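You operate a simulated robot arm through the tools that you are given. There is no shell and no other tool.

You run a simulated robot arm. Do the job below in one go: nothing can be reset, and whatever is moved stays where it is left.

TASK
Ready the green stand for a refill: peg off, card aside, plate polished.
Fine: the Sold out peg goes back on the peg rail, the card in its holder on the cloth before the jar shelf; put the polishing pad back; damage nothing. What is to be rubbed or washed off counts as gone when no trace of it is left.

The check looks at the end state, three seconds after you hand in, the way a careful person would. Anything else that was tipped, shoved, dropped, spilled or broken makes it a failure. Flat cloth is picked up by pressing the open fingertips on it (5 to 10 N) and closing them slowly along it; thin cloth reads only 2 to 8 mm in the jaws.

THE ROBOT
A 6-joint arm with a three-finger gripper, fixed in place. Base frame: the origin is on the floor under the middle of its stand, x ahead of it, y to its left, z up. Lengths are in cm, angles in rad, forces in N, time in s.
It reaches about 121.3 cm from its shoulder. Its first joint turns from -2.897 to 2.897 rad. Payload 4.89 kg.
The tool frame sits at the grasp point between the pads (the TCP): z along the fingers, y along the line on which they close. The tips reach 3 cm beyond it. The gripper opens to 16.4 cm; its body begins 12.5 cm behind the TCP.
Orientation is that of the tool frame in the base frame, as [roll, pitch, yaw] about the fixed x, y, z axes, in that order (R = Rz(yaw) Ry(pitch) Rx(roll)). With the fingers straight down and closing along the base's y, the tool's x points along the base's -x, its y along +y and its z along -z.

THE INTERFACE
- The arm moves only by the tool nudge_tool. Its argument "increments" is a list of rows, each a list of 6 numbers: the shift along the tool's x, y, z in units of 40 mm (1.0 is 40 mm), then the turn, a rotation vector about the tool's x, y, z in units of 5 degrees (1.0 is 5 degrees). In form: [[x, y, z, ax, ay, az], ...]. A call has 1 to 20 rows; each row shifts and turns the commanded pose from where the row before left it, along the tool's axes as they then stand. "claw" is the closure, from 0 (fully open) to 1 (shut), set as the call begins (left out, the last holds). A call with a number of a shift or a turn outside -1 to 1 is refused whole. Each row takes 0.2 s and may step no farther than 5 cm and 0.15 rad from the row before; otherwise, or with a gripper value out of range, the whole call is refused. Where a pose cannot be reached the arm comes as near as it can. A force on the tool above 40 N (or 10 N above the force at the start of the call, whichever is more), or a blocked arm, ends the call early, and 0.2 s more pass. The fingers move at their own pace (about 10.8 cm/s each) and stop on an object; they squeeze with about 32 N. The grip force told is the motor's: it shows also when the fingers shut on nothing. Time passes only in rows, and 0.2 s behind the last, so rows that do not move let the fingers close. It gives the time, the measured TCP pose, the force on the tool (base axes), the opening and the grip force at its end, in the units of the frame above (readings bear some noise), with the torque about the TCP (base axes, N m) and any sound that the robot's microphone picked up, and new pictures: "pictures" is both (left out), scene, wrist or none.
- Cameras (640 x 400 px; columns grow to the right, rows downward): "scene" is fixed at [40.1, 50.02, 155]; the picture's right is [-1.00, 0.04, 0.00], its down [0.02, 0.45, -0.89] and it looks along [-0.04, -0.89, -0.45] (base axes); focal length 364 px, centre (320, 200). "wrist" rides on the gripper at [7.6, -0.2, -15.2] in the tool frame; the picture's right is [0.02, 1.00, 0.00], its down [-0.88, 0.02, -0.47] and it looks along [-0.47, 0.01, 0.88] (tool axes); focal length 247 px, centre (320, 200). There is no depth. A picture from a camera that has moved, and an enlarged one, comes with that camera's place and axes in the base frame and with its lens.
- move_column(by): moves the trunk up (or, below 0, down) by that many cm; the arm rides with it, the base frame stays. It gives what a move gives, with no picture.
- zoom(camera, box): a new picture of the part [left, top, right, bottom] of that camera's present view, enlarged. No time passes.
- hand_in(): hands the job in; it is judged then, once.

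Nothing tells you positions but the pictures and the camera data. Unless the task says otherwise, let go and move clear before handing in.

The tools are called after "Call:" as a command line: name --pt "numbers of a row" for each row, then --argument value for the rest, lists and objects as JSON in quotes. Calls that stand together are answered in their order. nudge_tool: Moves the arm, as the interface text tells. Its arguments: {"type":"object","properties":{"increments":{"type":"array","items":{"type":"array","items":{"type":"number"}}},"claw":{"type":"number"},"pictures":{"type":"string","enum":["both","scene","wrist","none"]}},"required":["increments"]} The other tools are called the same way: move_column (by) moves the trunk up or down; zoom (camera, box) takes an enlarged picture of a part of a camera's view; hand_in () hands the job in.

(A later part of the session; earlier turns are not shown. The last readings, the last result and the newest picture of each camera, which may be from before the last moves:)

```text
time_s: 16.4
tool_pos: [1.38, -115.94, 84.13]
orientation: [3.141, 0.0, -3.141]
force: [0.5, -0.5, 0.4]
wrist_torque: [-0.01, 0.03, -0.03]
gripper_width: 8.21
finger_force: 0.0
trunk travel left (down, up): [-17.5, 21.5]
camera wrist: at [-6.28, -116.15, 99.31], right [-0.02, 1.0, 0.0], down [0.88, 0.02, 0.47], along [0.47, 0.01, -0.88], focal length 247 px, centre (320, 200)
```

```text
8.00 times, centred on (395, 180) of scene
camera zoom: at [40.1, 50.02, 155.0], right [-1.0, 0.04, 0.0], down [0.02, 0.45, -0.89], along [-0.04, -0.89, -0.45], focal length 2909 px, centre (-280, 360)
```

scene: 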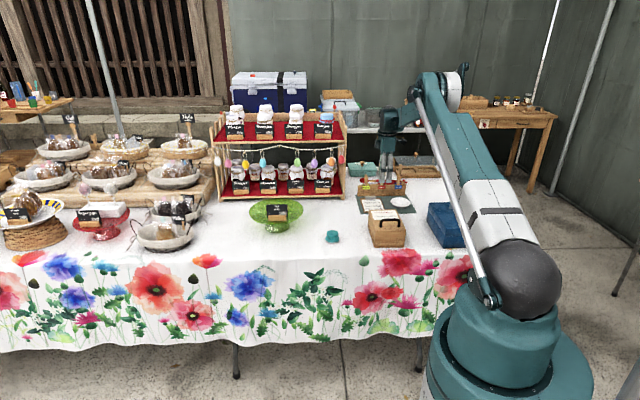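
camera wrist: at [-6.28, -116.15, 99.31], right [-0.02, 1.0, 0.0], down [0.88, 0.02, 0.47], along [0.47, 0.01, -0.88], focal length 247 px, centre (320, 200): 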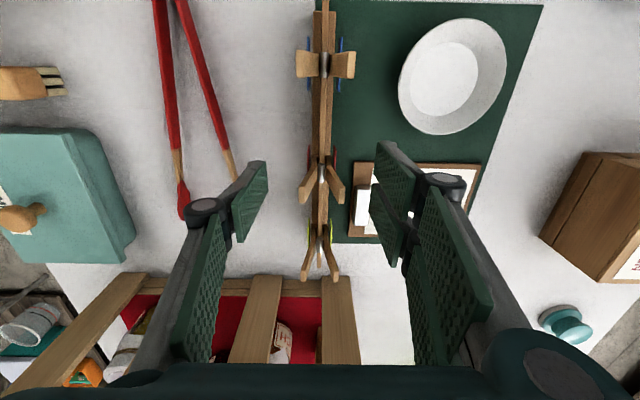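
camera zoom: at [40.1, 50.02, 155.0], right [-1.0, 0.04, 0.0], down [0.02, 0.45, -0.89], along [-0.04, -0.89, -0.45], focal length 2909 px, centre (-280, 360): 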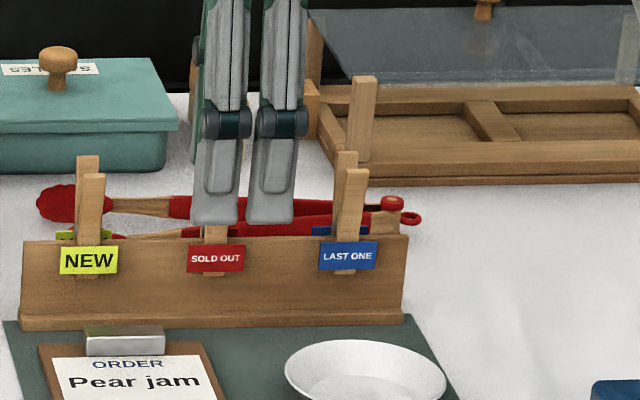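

The peg holds on the rail. I'll rise clear and go back over the card on the plate.

Call:
nudge_tool --pt "0 0 -0.5 0 0 0" --pt "0 0 -1 0 0 0" --pt "0 0 -1 0 0 0" --pt "0 0 -1 0 0 0" --pt "0 0 -1 0 0 0" --pt "-0.5 1 0 0 0 0" --pt "-0.5 1 0 0 0 0" --pt "-0.5 1 0 0 0 0" --pt "-0.5 1 0 0 0 0" --pt "-0.5 1 0 0 0 0" --pt "-1 0.4 0 0 0 0" --pt "-1 0.4 0 0 0 0" --pt "-1 0.4 0 0 0 0" --pt "-1 0.4 0 0 0 0" --pt "-1 0.4 0 0 0 0" --pt "-1 0.4 0 0 0 0" --pt "-1 0.4 0 0 0 0" --pt "-1 0.4 0 0 0 0" --pt "-1 0.4 0 0 0 0" --pt "-1 0.4 0 0 0 0"

Call:
zoom --camera "wrist" --box '[190, 30, 360, 200]'

Call:
zoom --camera "scene" --box '[365, 155, 425, 205]'

Call:
zoom --camera "scene" --box '[240, 190, 320, 240]'

```text
time_s: 20.6
tool_pos: [51.38, -80.14, 102.17]
orientation: [3.141, -0.001, 3.14]
force: [-1.4, -0.2, 1.3]
wrist_torque: [0.08, -0.19, -0.01]
gripper_width: 8.19
finger_force: 0.2
trunk travel left (down, up): [-17.5, 21.5]
camera wrist: at [43.71, -80.4, 117.24], right [-0.02, 1.0, 0.0], down [0.88, 0.02, 0.47], along [0.47, 0.01, -0.88], focal length 247 px, centre (320, 200)
```

scene: 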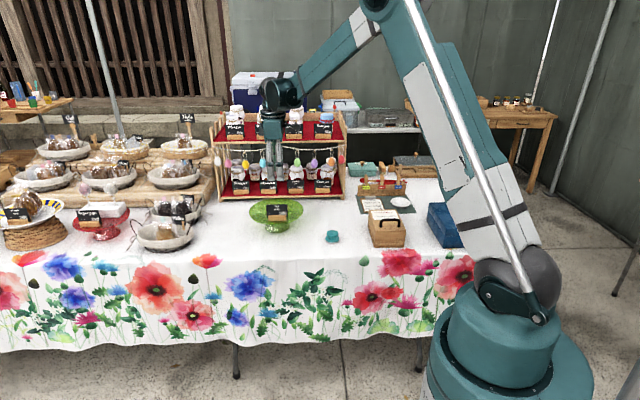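
wrist: 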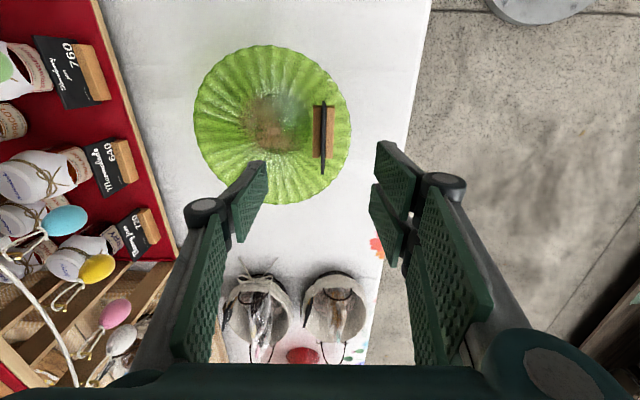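

```text
2.35 times, centred on (275, 115) of wrist
camera zoom: at [43.71, -80.4, 117.24], right [-0.02, 1.0, 0.0], down [0.88, 0.02, 0.47], along [0.47, 0.01, -0.88], focal length 581 px, centre (426, 400)
```

zoom: 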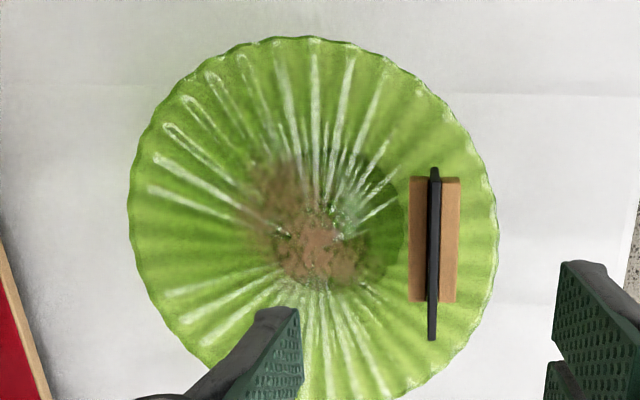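

```text
8.00 times, centred on (395, 180) of scene
camera zoom: at [40.1, 50.02, 155.0], right [-1.0, 0.04, 0.0], down [0.02, 0.45, -0.89], along [-0.04, -0.89, -0.45], focal length 2909 px, centre (-280, 360)
```

zoom: 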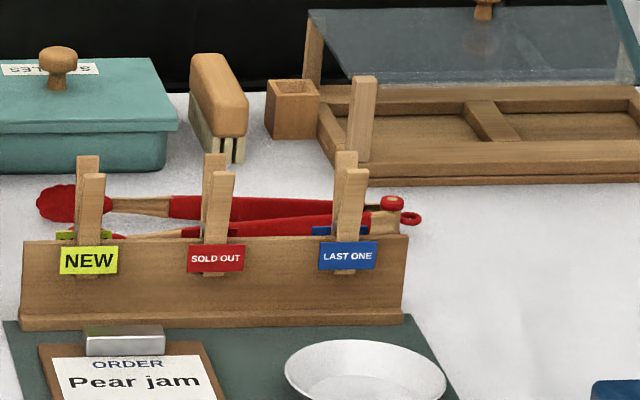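

```text
8.00 times, centred on (280, 215) of scene
camera zoom: at [40.1, 50.02, 155.0], right [-1.0, 0.04, 0.0], down [0.02, 0.45, -0.89], along [-0.04, -0.89, -0.45], focal length 2909 px, centre (640, 80)
```

zoom: 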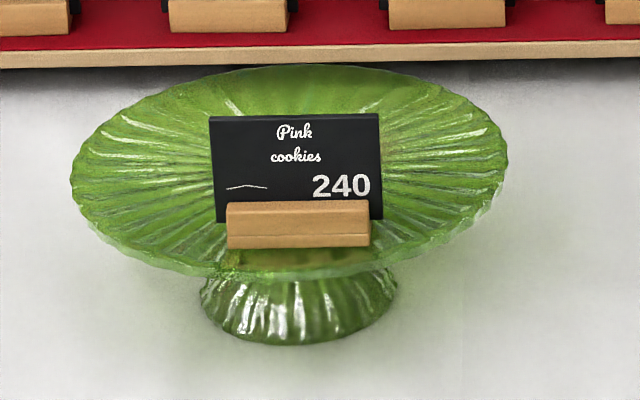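

The peg is settled on the rail between the other two. The card's holder is a wooden block at about (51.5, -79.8), 2.9 cm thick, z 80.8 to 83.4, so I'll lower the half-open fingers around it with the tips about 1 cm above the glass.

Call:
nudge_tool --pt "-0.05 0.09 0.8 0 0 0" --pt "0 0 0.8 0 0 0" --pt "0 0 0.8 0 0 0" --pt "0 0 0.8 0 0 0" --pt "0 0 0.6 0 0 0" --pt "0 0 0.3 0 0 0" --pt "0 0 0 0 0 0" --pt "0 0 0 0 0 0"

Call:
zoom --camera "wrist" --box '[180, 80, 440, 260]'

Call:
zoom --camera "scene" --box '[240, 180, 320, 240]'

```text
time_s: 22.4
tool_pos: [51.61, -79.53, 85.44]
orientation: [3.141, 0.001, -3.141]
force: [-1.0, 0.4, -0.3]
wrist_torque: [0.0, 0.05, 0.03]
gripper_width: 8.2
finger_force: 0.1
trunk travel left (down, up): [-17.5, 21.5]
camera wrist: at [43.9, -79.82, 100.76], right [-0.02, 1.0, 0.0], down [0.88, 0.02, 0.47], along [0.47, 0.01, -0.88], focal length 247 px, centre (320, 200)
```

scene: 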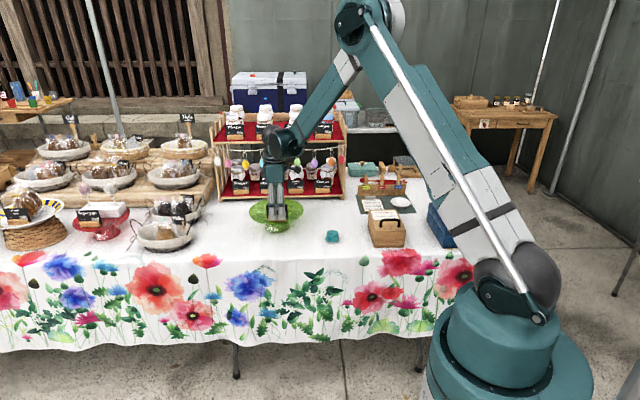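
wrist: 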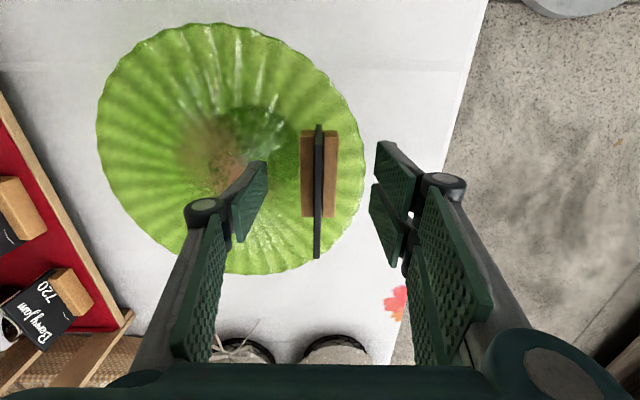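

```text
2.22 times, centred on (310, 170) of wrist
camera zoom: at [43.9, -79.82, 100.76], right [-0.02, 1.0, 0.0], down [0.88, 0.02, 0.47], along [0.47, 0.01, -0.88], focal length 549 px, centre (342, 267)
```

zoom: 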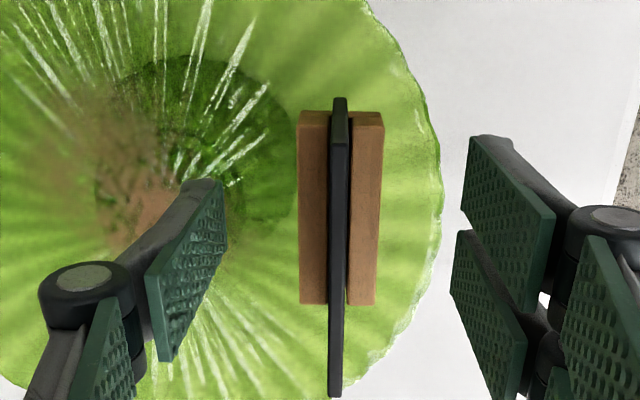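

```text
6.67 times, centred on (280, 210) of scene
camera zoom: at [40.1, 50.02, 155.0], right [-1.0, 0.04, 0.0], down [0.02, 0.45, -0.89], along [-0.04, -0.89, -0.45], focal length 2424 px, centre (587, 133)
```

zoom: 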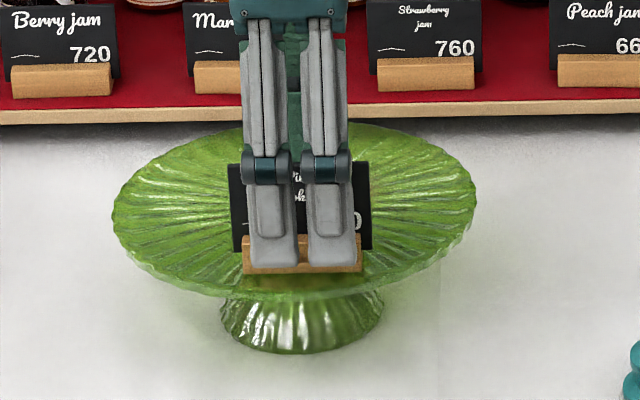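

The fingers straddle the holder. I'll lower a little more, centre, and close on the block.

Call:
nudge_tool --pt "0 -0.035 0.13 0 0 0" --pt "0 0 0 0 0 0" --pt "0 0 0 0 0 0" --claw 0.65 --pictures "none"

Call:
nudge_tool --pt "0 0 0 0 0 0" --pt "0 0 0 0 0 0" --pt "0 0 0 0 0 0" --pt "0 0 0 0 0 0" --claw 1

Call:
zoom --camera "wrist" --box '[180, 80, 440, 260]'

Call:
zoom --camera "scene" --box '[240, 180, 320, 240]'

```text
time_s: 23.2
tool_pos: [51.47, -79.62, 85.17]
orientation: [-3.141, -0.001, -3.14]
force: [0.2, -0.3, 0.1]
wrist_torque: [0.01, 0.01, 0.02]
gripper_width: 5.76
finger_force: 0.1
trunk travel left (down, up): [-17.5, 21.5]
```

```text
time_s: 24.2
tool_pos: [51.45, -79.7, 85.15]
orientation: [-3.142, 0.0, -3.142]
force: [-0.3, -0.2, 3.6]
wrist_torque: [0.0, -0.05, 0.01]
gripper_width: 0.6
finger_force: 31.7
trunk travel left (down, up): [-17.5, 21.5]
camera wrist: at [43.87, -79.96, 100.34], right [-0.02, 1.0, 0.0], down [0.88, 0.02, 0.47], along [0.47, 0.01, -0.88], focal length 247 px, centre (320, 200)
```

scene: 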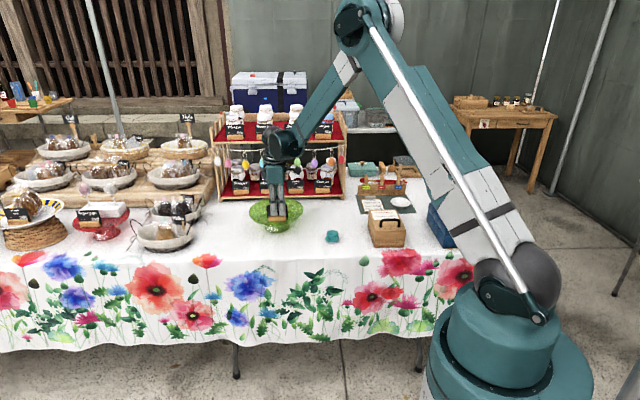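
wrist: 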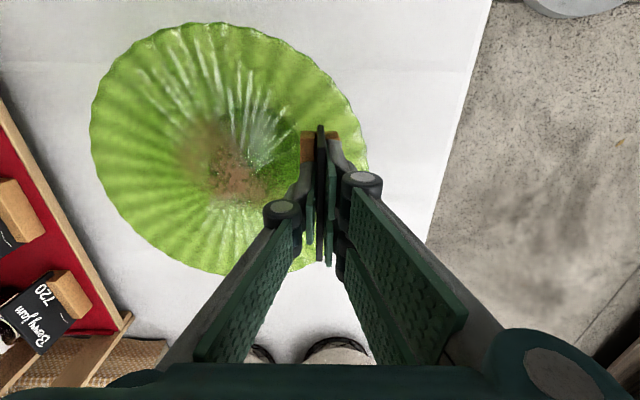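

```text
2.22 times, centred on (310, 170) of wrist
camera zoom: at [43.87, -79.96, 100.34], right [-0.02, 1.0, 0.0], down [0.88, 0.02, 0.47], along [0.47, 0.01, -0.88], focal length 549 px, centre (342, 267)
```

zoom: 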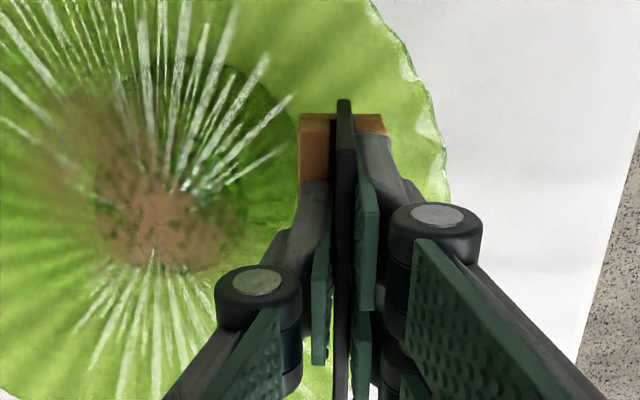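

```text
6.67 times, centred on (280, 210) of scene
camera zoom: at [40.1, 50.02, 155.0], right [-1.0, 0.04, 0.0], down [0.02, 0.45, -0.89], along [-0.04, -0.89, -0.45], focal length 2424 px, centre (587, 133)
```

zoom: 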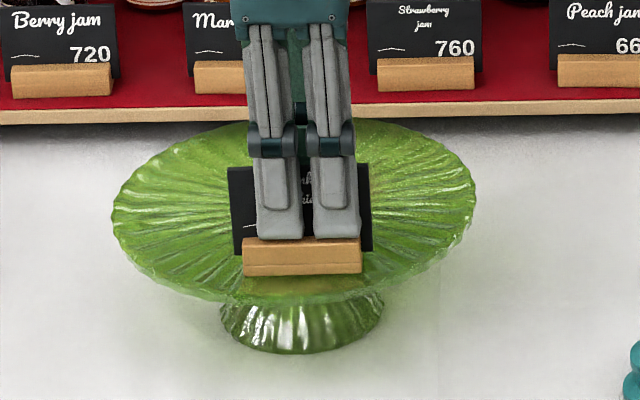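

The fingertips passed over the top of the block and closed on the card instead (0.6 cm, slight upward push), so the block top is near z 82.1, lower than I judged. I'll open again, go 1.1 cm lower, and check before closing on the block.

Call:
nudge_tool --pt "0 0 0 0 0 0" --pt "0 0 0 0 0 0" --pt "0 0 0 0 0 0" --claw 0.6

Call:
zoom --camera "wrist" --box '[180, 80, 440, 260]'

Call:
zoom --camera "scene" --box '[240, 180, 320, 240]'

```text
time_s: 25.0
tool_pos: [51.5, -79.67, 85.14]
orientation: [3.141, 0.0, -3.141]
force: [0.3, 0.0, 5.0]
wrist_torque: [-0.14, 0.0, 0.02]
gripper_width: 6.72
finger_force: 0.2
trunk travel left (down, up): [-17.5, 21.5]
camera wrist: at [43.87, -79.95, 100.35], right [-0.02, 1.0, 0.0], down [0.88, 0.02, 0.47], along [0.47, 0.01, -0.88], focal length 247 px, centre (320, 200)
```

scene: 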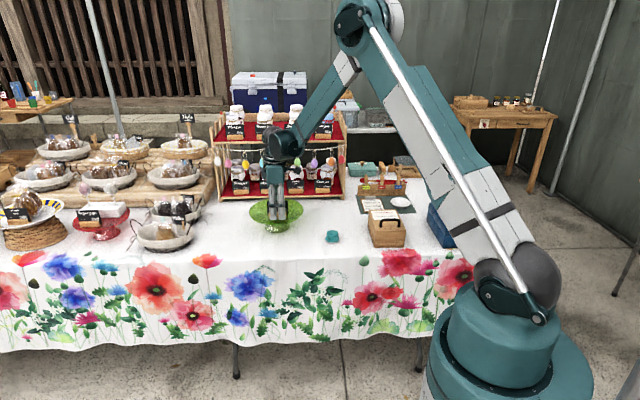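
wrist: 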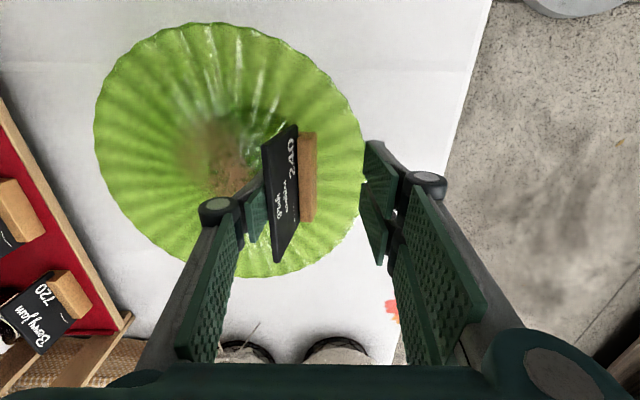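

```text
2.22 times, centred on (310, 170) of wrist
camera zoom: at [43.87, -79.95, 100.35], right [-0.02, 1.0, 0.0], down [0.88, 0.02, 0.47], along [0.47, 0.01, -0.88], focal length 549 px, centre (342, 267)
```

zoom: 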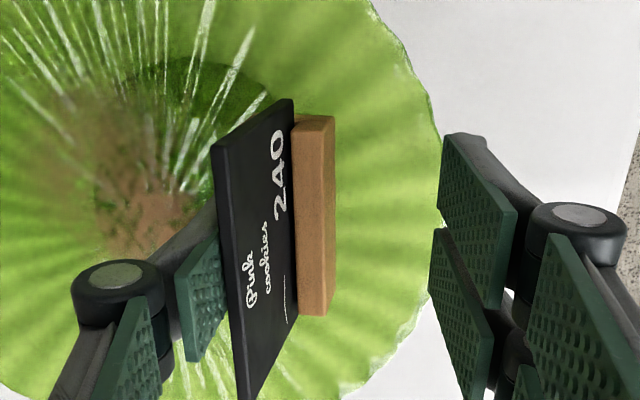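

```text
6.67 times, centred on (280, 210) of scene
camera zoom: at [40.1, 50.02, 155.0], right [-1.0, 0.04, 0.0], down [0.02, 0.45, -0.89], along [-0.04, -0.89, -0.45], focal length 2424 px, centre (587, 133)
```

zoom: 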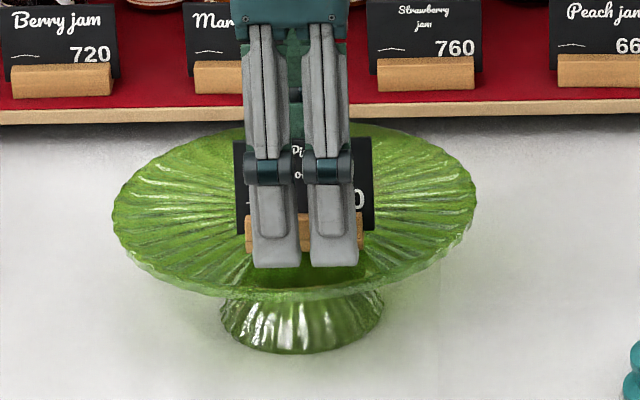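

On opening, the rear fingertip dragged the holder about 1.7 cm backward and tipped it back roughly 20°; the tool still feels 5 N. I'll raise the hand slightly, straight up, so the holder can settle back onto its base.

Call:
nudge_tool --pt "0 0 -0.06 0 0 0" --pt "0 0 -0.06 0 0 0" --pt "0 0 0 0 0 0"

Call:
zoom --camera "wrist" --box '[180, 80, 440, 260]'

Call:
zoom --camera "scene" --box '[240, 180, 320, 240]'

```text
time_s: 25.8
tool_pos: [51.45, -79.66, 85.56]
orientation: [3.141, -0.001, 3.141]
force: [0.2, -0.4, 0.1]
wrist_torque: [-0.02, 0.01, 0.01]
gripper_width: 6.58
finger_force: 0.1
trunk travel left (down, up): [-17.5, 21.5]
camera wrist: at [43.82, -79.92, 100.86], right [-0.02, 1.0, 0.0], down [0.88, 0.02, 0.47], along [0.47, 0.01, -0.88], focal length 247 px, centre (320, 200)
```

scene: 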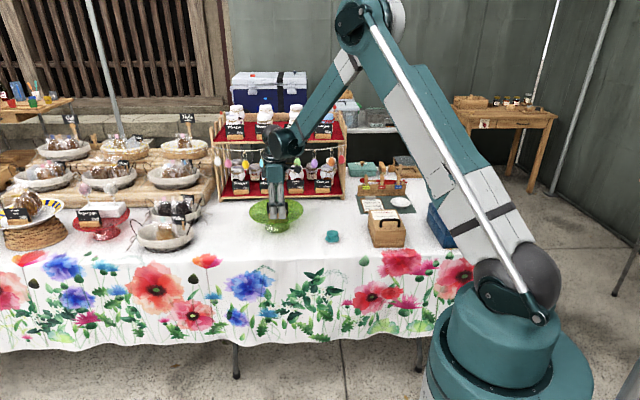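
wrist: 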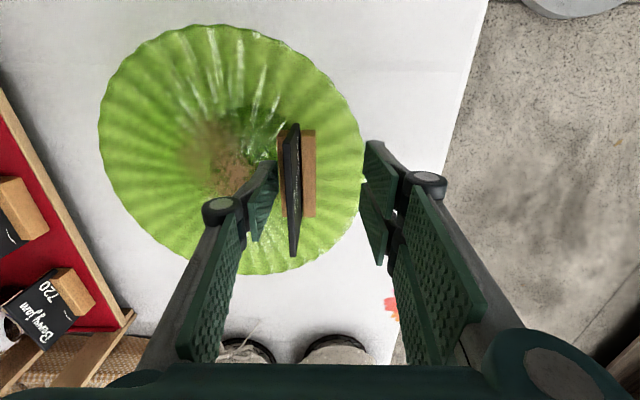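

```text
2.22 times, centred on (310, 170) of wrist
camera zoom: at [43.82, -79.92, 100.86], right [-0.02, 1.0, 0.0], down [0.88, 0.02, 0.47], along [0.47, 0.01, -0.88], focal length 549 px, centre (342, 267)
```

zoom: 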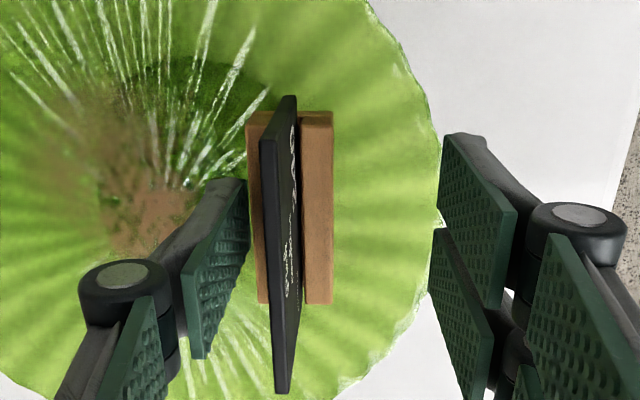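

```text
6.67 times, centred on (280, 210) of scene
camera zoom: at [40.1, 50.02, 155.0], right [-1.0, 0.04, 0.0], down [0.02, 0.45, -0.89], along [-0.04, -0.89, -0.45], focal length 2424 px, centre (587, 133)
```

zoom: 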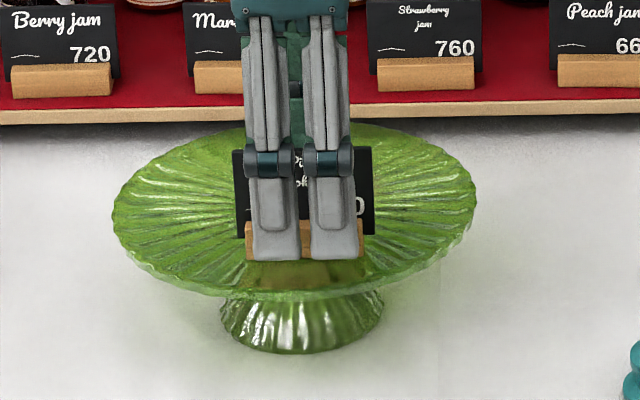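

The holder stands upright again, now centred near y -81.65. I'll rise a bit, recentre the hand over it with a wider opening, and check.

Call:
nudge_tool --pt "0 0 -0.25 0 0 0" --pt "0 0 -0.25 0 0 0" --pt "0 -0.25 0 0 0 0" --pt "0 -0.25 0 0 0 0" --pt "0 0 0 0 0 0" --pt "0 0 0 0 0 0" --claw 0.5

Call:
zoom --camera "wrist" --box '[180, 80, 440, 260]'

Call:
zoom --camera "scene" --box '[240, 180, 320, 240]'

```text
time_s: 27.2
tool_pos: [51.47, -81.56, 87.78]
orientation: [-3.14, 0.0, 3.14]
force: [0.5, 0.0, 0.6]
wrist_torque: [0.0, 0.05, 0.0]
gripper_width: 8.24
finger_force: 0.1
trunk travel left (down, up): [-17.5, 21.5]
camera wrist: at [43.83, -81.96, 102.93], right [-0.02, 1.0, 0.0], down [0.88, 0.02, 0.47], along [0.47, 0.01, -0.88], focal length 247 px, centre (320, 200)
```

scene: 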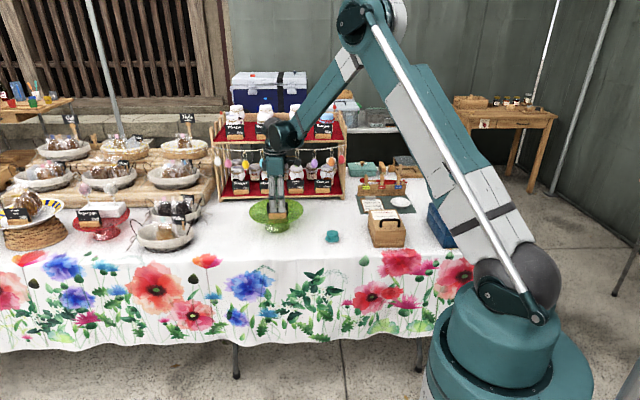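
wrist: 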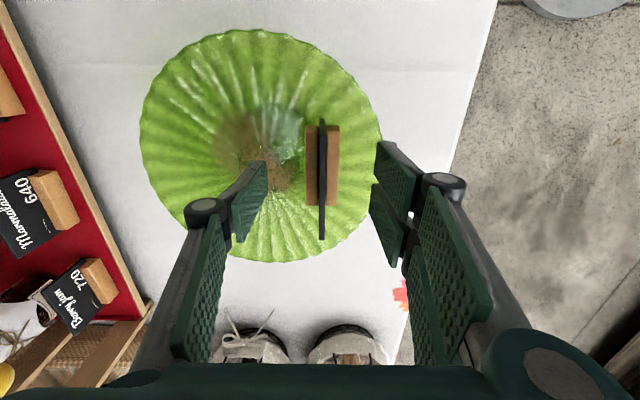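

```text
2.22 times, centred on (310, 170) of wrist
camera zoom: at [43.83, -81.96, 102.93], right [-0.02, 1.0, 0.0], down [0.88, 0.02, 0.47], along [0.47, 0.01, -0.88], focal length 549 px, centre (342, 267)
```

zoom: 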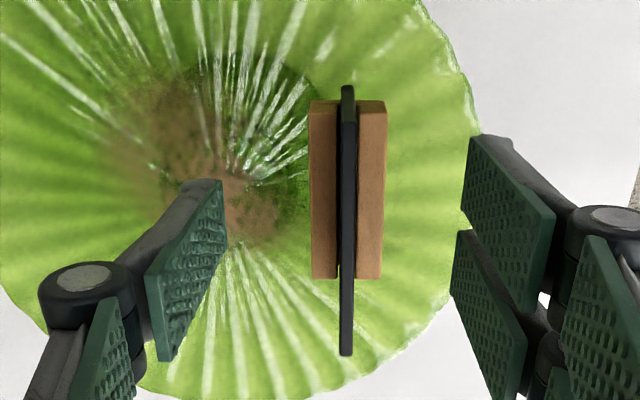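

```text
6.67 times, centred on (280, 210) of scene
camera zoom: at [40.1, 50.02, 155.0], right [-1.0, 0.04, 0.0], down [0.02, 0.45, -0.89], along [-0.04, -0.89, -0.45], focal length 2424 px, centre (587, 133)
```

zoom: 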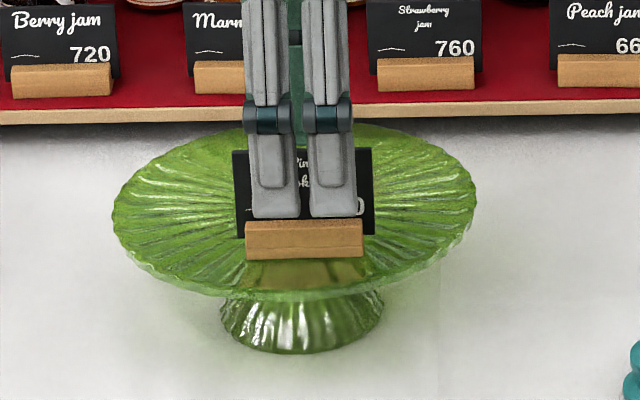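

The hand is centred over the upright holder. I'll lower to put the tips about 1 cm below the block's top edge.

Call:
nudge_tool --pt "0 0.03 0.35 0 0 0" --pt "0 0 0.25 0 0 0" --pt "0 0 0.15 0 0 0" --pt "0 0 0.15 0 0 0" --pt "0 0 0 0 0 0"

Call:
zoom --camera "wrist" --box '[180, 80, 440, 260]'

Call:
zoom --camera "scene" --box '[240, 180, 320, 240]'

```text
time_s: 28.4
tool_pos: [51.48, -81.4, 84.04]
orientation: [-3.142, 0.0, 3.14]
force: [-0.2, -0.2, 0.6]
wrist_torque: [0.01, 0.01, -0.02]
gripper_width: 8.19
finger_force: 0.0
trunk travel left (down, up): [-17.5, 21.5]
camera wrist: at [43.87, -81.75, 99.34], right [-0.02, 1.0, 0.0], down [0.88, 0.02, 0.47], along [0.47, 0.01, -0.88], focal length 247 px, centre (320, 200)
```

scene: 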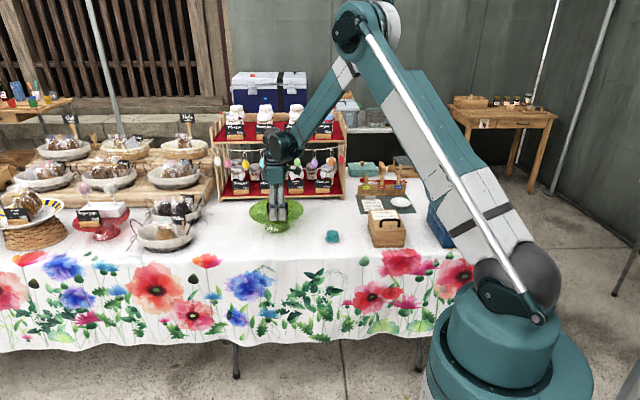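
wrist: 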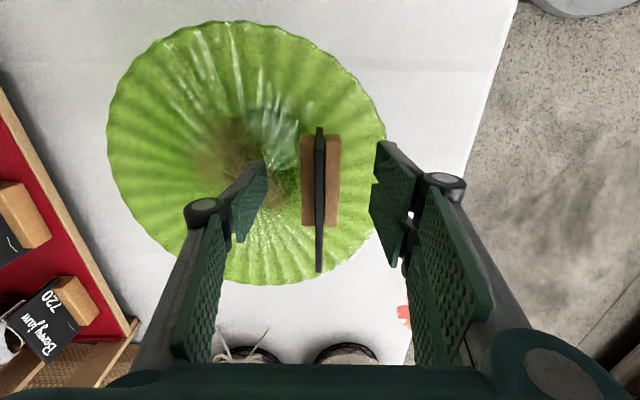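

```text
2.22 times, centred on (310, 170) of wrist
camera zoom: at [43.87, -81.75, 99.34], right [-0.02, 1.0, 0.0], down [0.88, 0.02, 0.47], along [0.47, 0.01, -0.88], focal length 549 px, centre (342, 267)
```

zoom: 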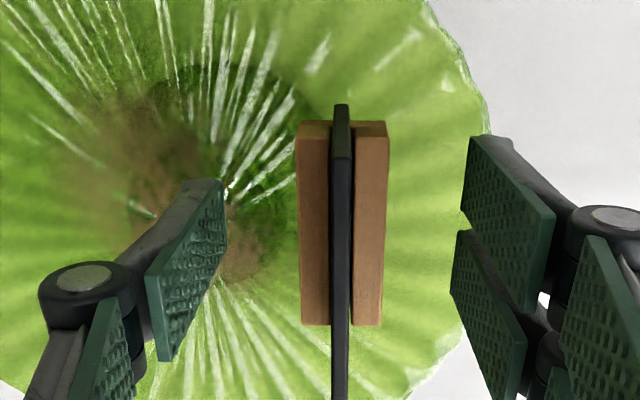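

```text
6.67 times, centred on (280, 210) of scene
camera zoom: at [40.1, 50.02, 155.0], right [-1.0, 0.04, 0.0], down [0.02, 0.45, -0.89], along [-0.04, -0.89, -0.45], focal length 2424 px, centre (587, 133)
```

zoom: 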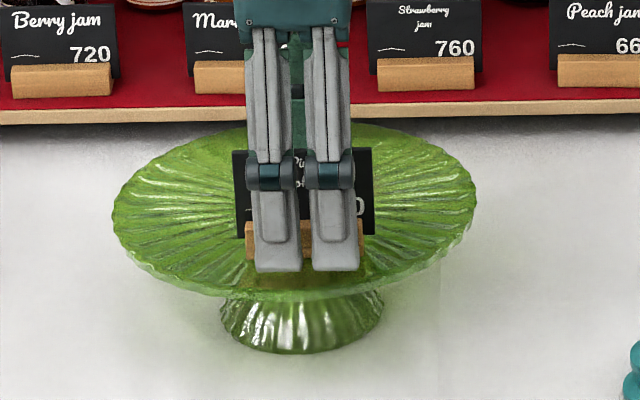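

The tips are now beside the block, with no contact. I'll close gently in two steps and expect about 2.9 cm.

Call:
nudge_tool --pt "0 0 0 0 0 0" --pt "0 0 0 0 0 0" --claw 0.76 --pictures "wrist"

Call:
nudge_tool --pt "0 0 0 0 0 0" --pt "0 0 0 0 0 0" --claw 0.86

Call:
zoom --camera "wrist" --box '[180, 80, 440, 260]'

Call:
zoom --camera "scene" --box '[240, 180, 320, 240]'

```text
time_s: 29.0
tool_pos: [51.47, -81.44, 84.12]
orientation: [3.141, 0.0, -3.141]
force: [-0.5, -0.3, -1.1]
wrist_torque: [0.0, -0.03, 0.01]
gripper_width: 3.91
finger_force: 0.1
trunk travel left (down, up): [-17.5, 21.5]
camera wrist: at [43.87, -81.74, 99.34], right [-0.02, 1.0, 0.0], down [0.88, 0.02, 0.47], along [0.47, 0.01, -0.88], focal length 247 px, centre (320, 200)
```

wrist: 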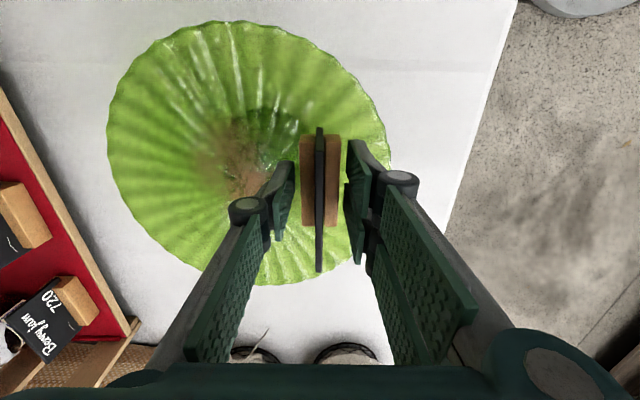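

```text
time_s: 29.6
tool_pos: [51.45, -81.44, 84.14]
orientation: [-3.141, 0.001, 3.141]
force: [0.2, -0.5, -0.2]
wrist_torque: [0.01, 0.01, 0.0]
gripper_width: 2.9
finger_force: 31.8
trunk travel left (down, up): [-17.5, 21.5]
camera wrist: at [43.87, -81.74, 99.34], right [-0.02, 1.0, 0.0], down [0.88, 0.02, 0.47], along [0.47, 0.01, -0.88], focal length 247 px, centre (320, 200)
```

scene: 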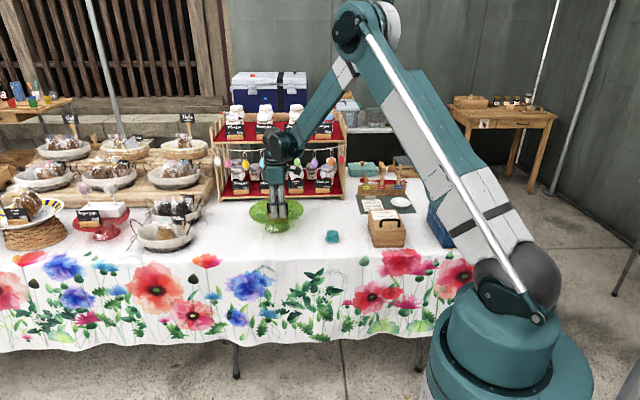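
wrist: 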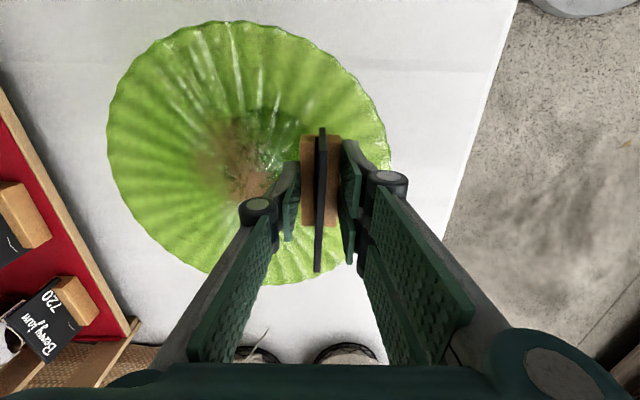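

```text
2.22 times, centred on (310, 170) of wrist
camera zoom: at [43.87, -81.74, 99.34], right [-0.02, 1.0, 0.0], down [0.88, 0.02, 0.47], along [0.47, 0.01, -0.88], focal length 549 px, centre (342, 267)
```

zoom: 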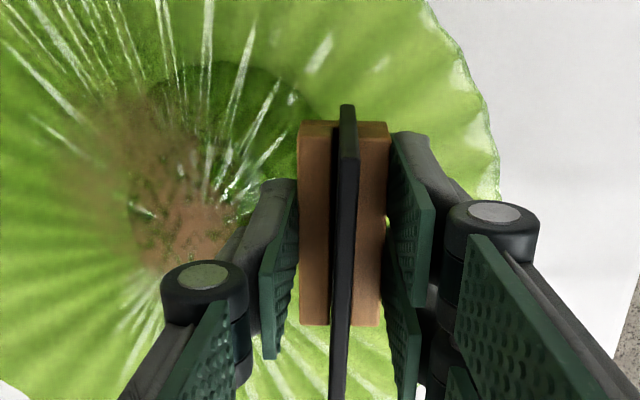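

```text
6.67 times, centred on (280, 210) of scene
camera zoom: at [40.1, 50.02, 155.0], right [-1.0, 0.04, 0.0], down [0.02, 0.45, -0.89], along [-0.04, -0.89, -0.45], focal length 2424 px, centre (587, 133)
```

zoom: 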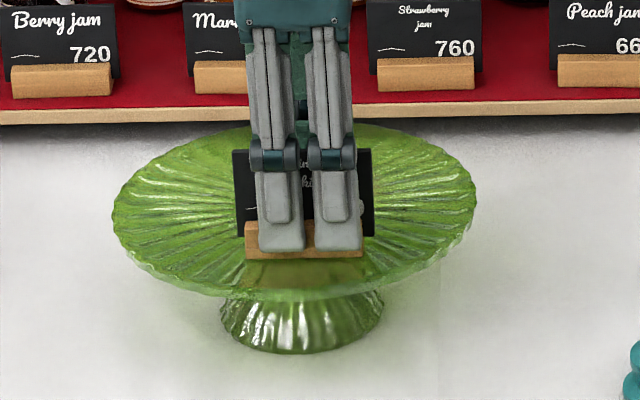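

The block is gripped at 2.9 cm. I'll lift slowly straight up.

Call:
nudge_tool --pt "0 0 -0.1 0 0 0" --pt "0 0 -0.2 0 0 0" --pt "0 0 -0.3 0 0 0" --pt "0 0 -0.5 0 0 0" --pt "0 0 -0.7 0 0 0" --pt "0 0 0 0 0 0" --claw 0.95

Call:
zoom --camera "wrist" --box '[100, 40, 440, 260]'

Call:
zoom --camera "scene" --box '[240, 180, 320, 240]'

```text
time_s: 31.0
tool_pos: [51.52, -81.62, 91.33]
orientation: [3.141, 0.0, -3.141]
force: [0.3, -0.3, 0.6]
wrist_torque: [-0.03, 0.0, -0.01]
gripper_width: 2.92
finger_force: 32.0
trunk travel left (down, up): [-17.5, 21.5]
camera wrist: at [43.88, -81.92, 106.55], right [-0.02, 1.0, 0.0], down [0.88, 0.02, 0.47], along [0.47, 0.01, -0.88], focal length 247 px, centre (320, 200)
```

scene: 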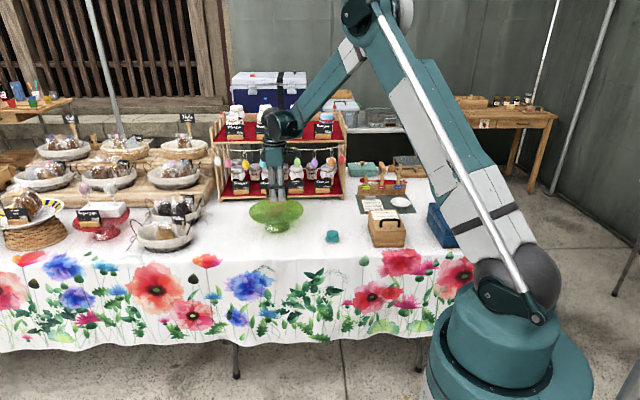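
wrist: 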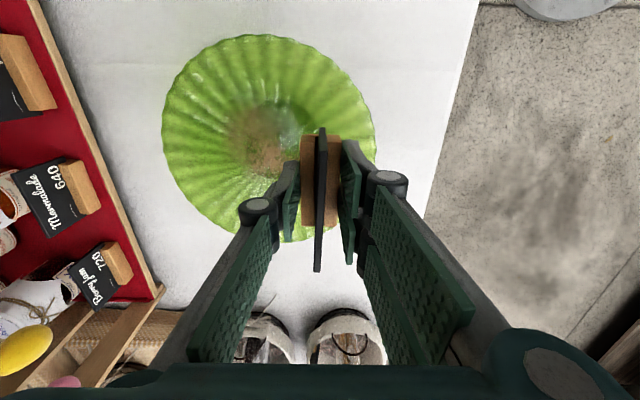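

```text
1.82 times, centred on (270, 150) of wrist
camera zoom: at [43.88, -81.92, 106.55], right [-0.02, 1.0, 0.0], down [0.88, 0.02, 0.47], along [0.47, 0.01, -0.88], focal length 449 px, centre (411, 291)
```

zoom: 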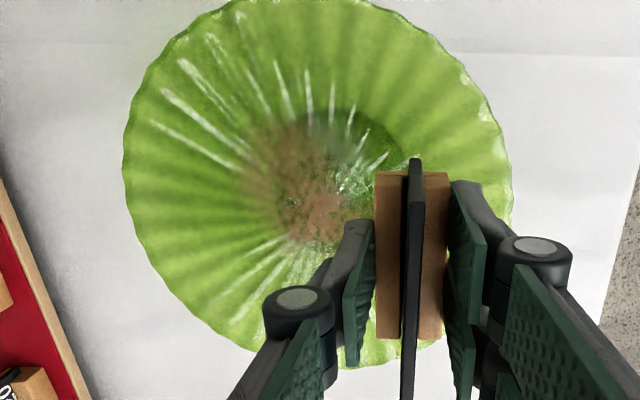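

```text
6.67 times, centred on (280, 210) of scene
camera zoom: at [40.1, 50.02, 155.0], right [-1.0, 0.04, 0.0], down [0.02, 0.45, -0.89], along [-0.04, -0.89, -0.45], focal length 2424 px, centre (587, 133)
```

zoom: 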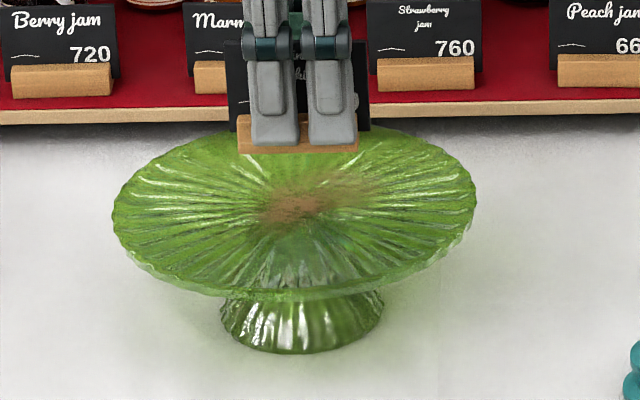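

The holder is safely in the grip and the plate did not move; the brown smear is now visible in the middle of the plate. I'll carry the card to the free cloth in front of the shelf, right of the stand, near (32, -100).

Call:
nudge_tool --pt "1 -0.2 0 0 0 0" --pt "1 -0.2 0 0 0 0" --pt "1 -0.2 0 0 0 0" --pt "0.469 -1 0.2 0 0 0" --pt "0.469 -1 0.2 0 0 0" --pt "0.469 -1 0.2 0 0 0" --pt "0.469 -1 0.2 0 0 0" --pt "0 0 0 0 0 0" --pt "0 0 0 0 0 0"

Call:
zoom --camera "scene" --box '[220, 130, 380, 250]'

```text
time_s: 33.0
tool_pos: [31.94, -100.21, 88.05]
orientation: [3.141, 0.0, 3.139]
force: [0.0, -0.6, -1.0]
wrist_torque: [0.06, 0.0, -0.05]
gripper_width: 2.92
finger_force: 31.7
trunk travel left (down, up): [-17.5, 21.5]
camera wrist: at [24.3, -100.51, 103.32], right [-0.02, 1.0, 0.0], down [0.88, 0.02, 0.47], along [0.47, 0.01, -0.88], focal length 247 px, centre (320, 200)
```

scene: 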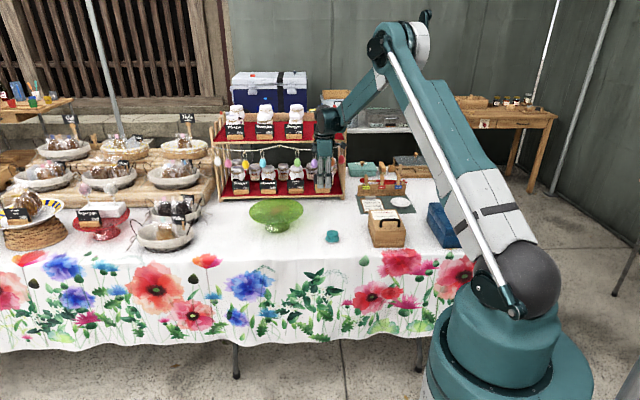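
wrist: 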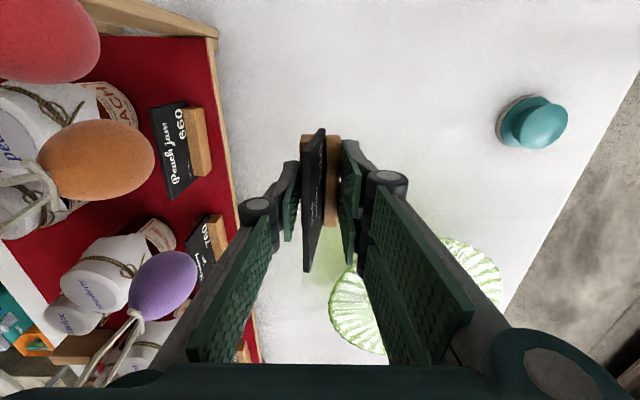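

```text
3.33 times, centred on (300, 190) of scene
camera zoom: at [40.1, 50.02, 155.0], right [-1.0, 0.04, 0.0], down [0.02, 0.45, -0.89], along [-0.04, -0.89, -0.45], focal length 1212 px, centre (387, 233)
```

zoom: 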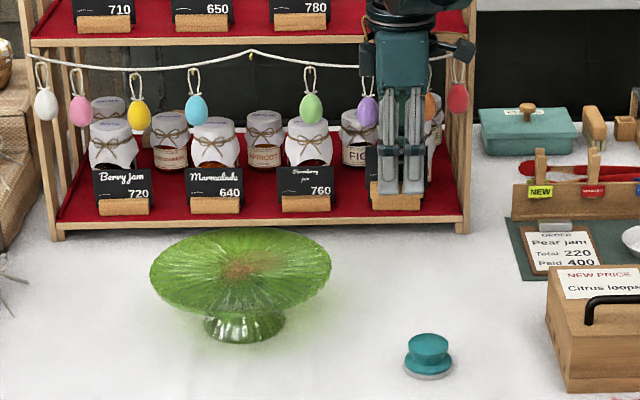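

The hand is clear of the hanging eggs by about 10 cm. The card seems to lean a bit now, so I'll look closer before lowering.

Call:
zoom --camera "wrist" --box '[240, 100, 400, 290]'

Call:
zoom --camera "scene" --box '[290, 140, 350, 190]'

```text
2.11 times, centred on (320, 195) of wrist
camera zoom: at [24.3, -100.51, 103.32], right [-0.02, 1.0, 0.0], down [0.88, 0.02, 0.47], along [0.47, 0.01, -0.88], focal length 520 px, centre (320, 210)
```

zoom: 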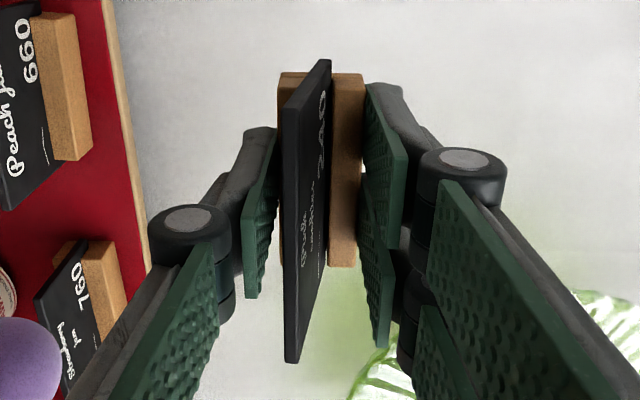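

```text
8.00 times, centred on (320, 165) of scene
camera zoom: at [40.1, 50.02, 155.0], right [-1.0, 0.04, 0.0], down [0.02, 0.45, -0.89], along [-0.04, -0.89, -0.45], focal length 2909 px, centre (320, 480)
```

zoom: 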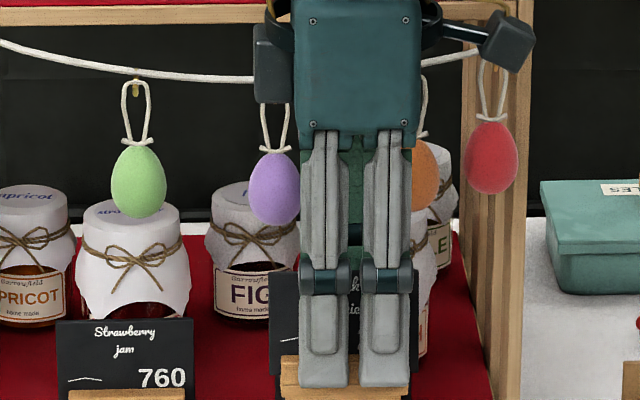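

Call:
zoom --camera "wrist" --box '[285, 115, 355, 205]'

Call:
zoom --camera "wrist" --box '[285, 190, 355, 280]'

Call:
zoom --camera "scene" --box '[310, 165, 345, 195]'

```text
4.44 times, centred on (320, 160) of wrist
camera zoom: at [24.3, -100.51, 103.32], right [-0.02, 1.0, 0.0], down [0.88, 0.02, 0.47], along [0.47, 0.01, -0.88], focal length 1098 px, centre (320, 378)
```

zoom: 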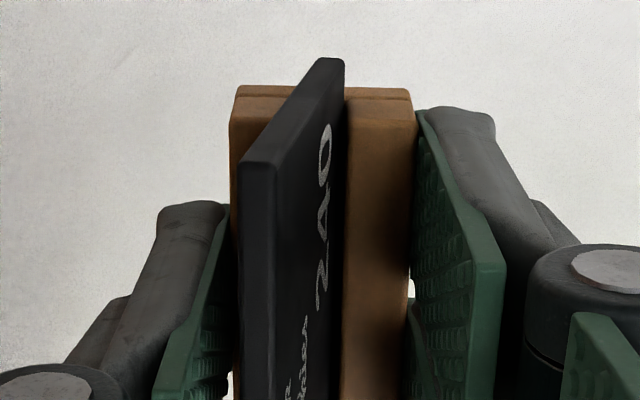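

```text
4.44 times, centred on (320, 235) of wrist
camera zoom: at [24.3, -100.51, 103.32], right [-0.02, 1.0, 0.0], down [0.88, 0.02, 0.47], along [0.47, 0.01, -0.88], focal length 1098 px, centre (320, 44)
```

zoom: 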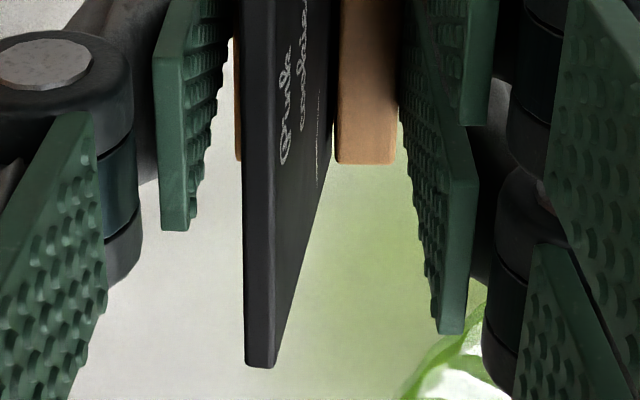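

```text
13.33 times, centred on (328, 180) of scene
camera zoom: at [40.1, 50.02, 155.0], right [-1.0, 0.04, 0.0], down [0.02, 0.45, -0.89], along [-0.04, -0.89, -0.45], focal length 4848 px, centre (220, 467)
```

zoom: 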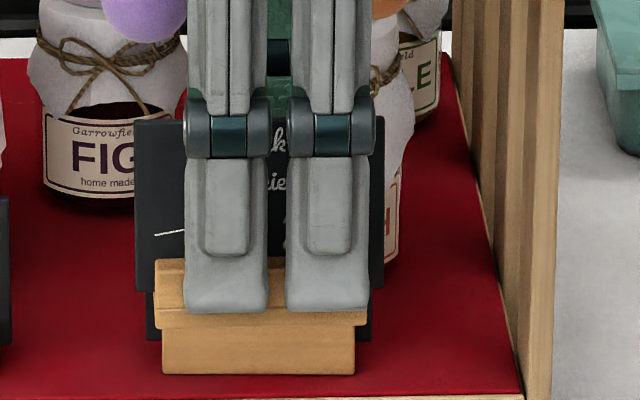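

The card just leans back about 11° within its slot; the block itself is level in the grip. I'll lower toward the cloth, stopping a little above it.

Call:
nudge_tool --pt "0 0 0.4 0 0 0" --pt "0 0 0.5 0 0 0" --pt "0 0 0.5 0 0 0" --pt "0 0 0.5 0 0 0" --pt "0 0 0.4 0 0 0" --pt "0 0 0.3 0 0 0" --pt "0 0 0 0 0 0" --pt "0 0 0 0 0 0"

Call:
zoom --camera "scene" --box '[280, 150, 360, 210]'

Call:
zoom --camera "wrist" --box '[240, 100, 400, 290]'

```text
time_s: 34.8
tool_pos: [31.84, -100.12, 77.58]
orientation: [-3.142, -0.001, -3.141]
force: [-0.5, 0.2, -1.0]
wrist_torque: [0.02, -0.01, 0.03]
gripper_width: 2.9
finger_force: 31.7
trunk travel left (down, up): [-17.5, 21.5]
camera wrist: at [24.18, -100.42, 92.86], right [-0.02, 1.0, 0.0], down [0.88, 0.02, 0.47], along [0.47, 0.01, -0.88], focal length 247 px, centre (320, 200)
```

scene: 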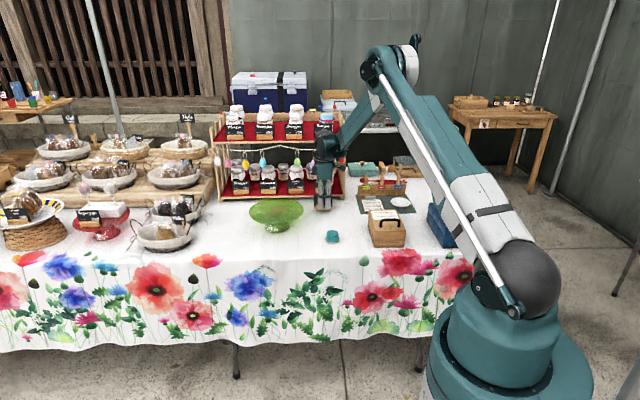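
wrist: 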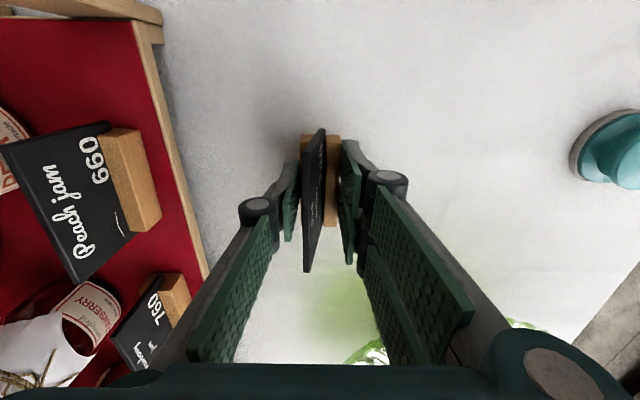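

```text
6.67 times, centred on (320, 180) of scene
camera zoom: at [40.1, 50.02, 155.0], right [-1.0, 0.04, 0.0], down [0.02, 0.45, -0.89], along [-0.04, -0.89, -0.45], focal length 2424 px, centre (320, 333)
```

zoom: 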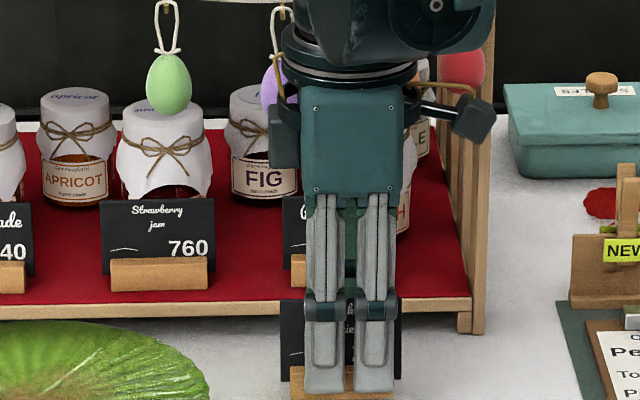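

```text
2.11 times, centred on (320, 195) of wrist
camera zoom: at [24.18, -100.42, 92.86], right [-0.02, 1.0, 0.0], down [0.88, 0.02, 0.47], along [0.47, 0.01, -0.88], focal length 520 px, centre (320, 210)
```

zoom: 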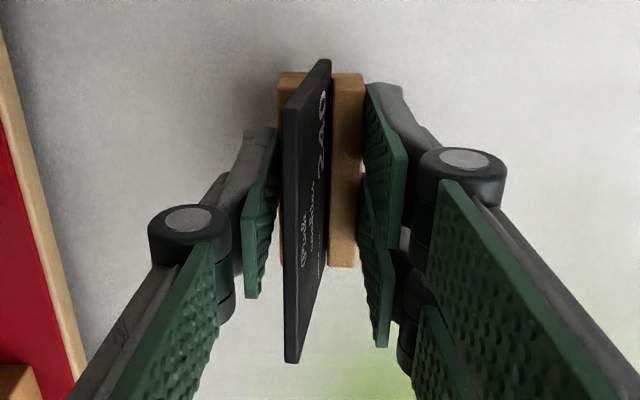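

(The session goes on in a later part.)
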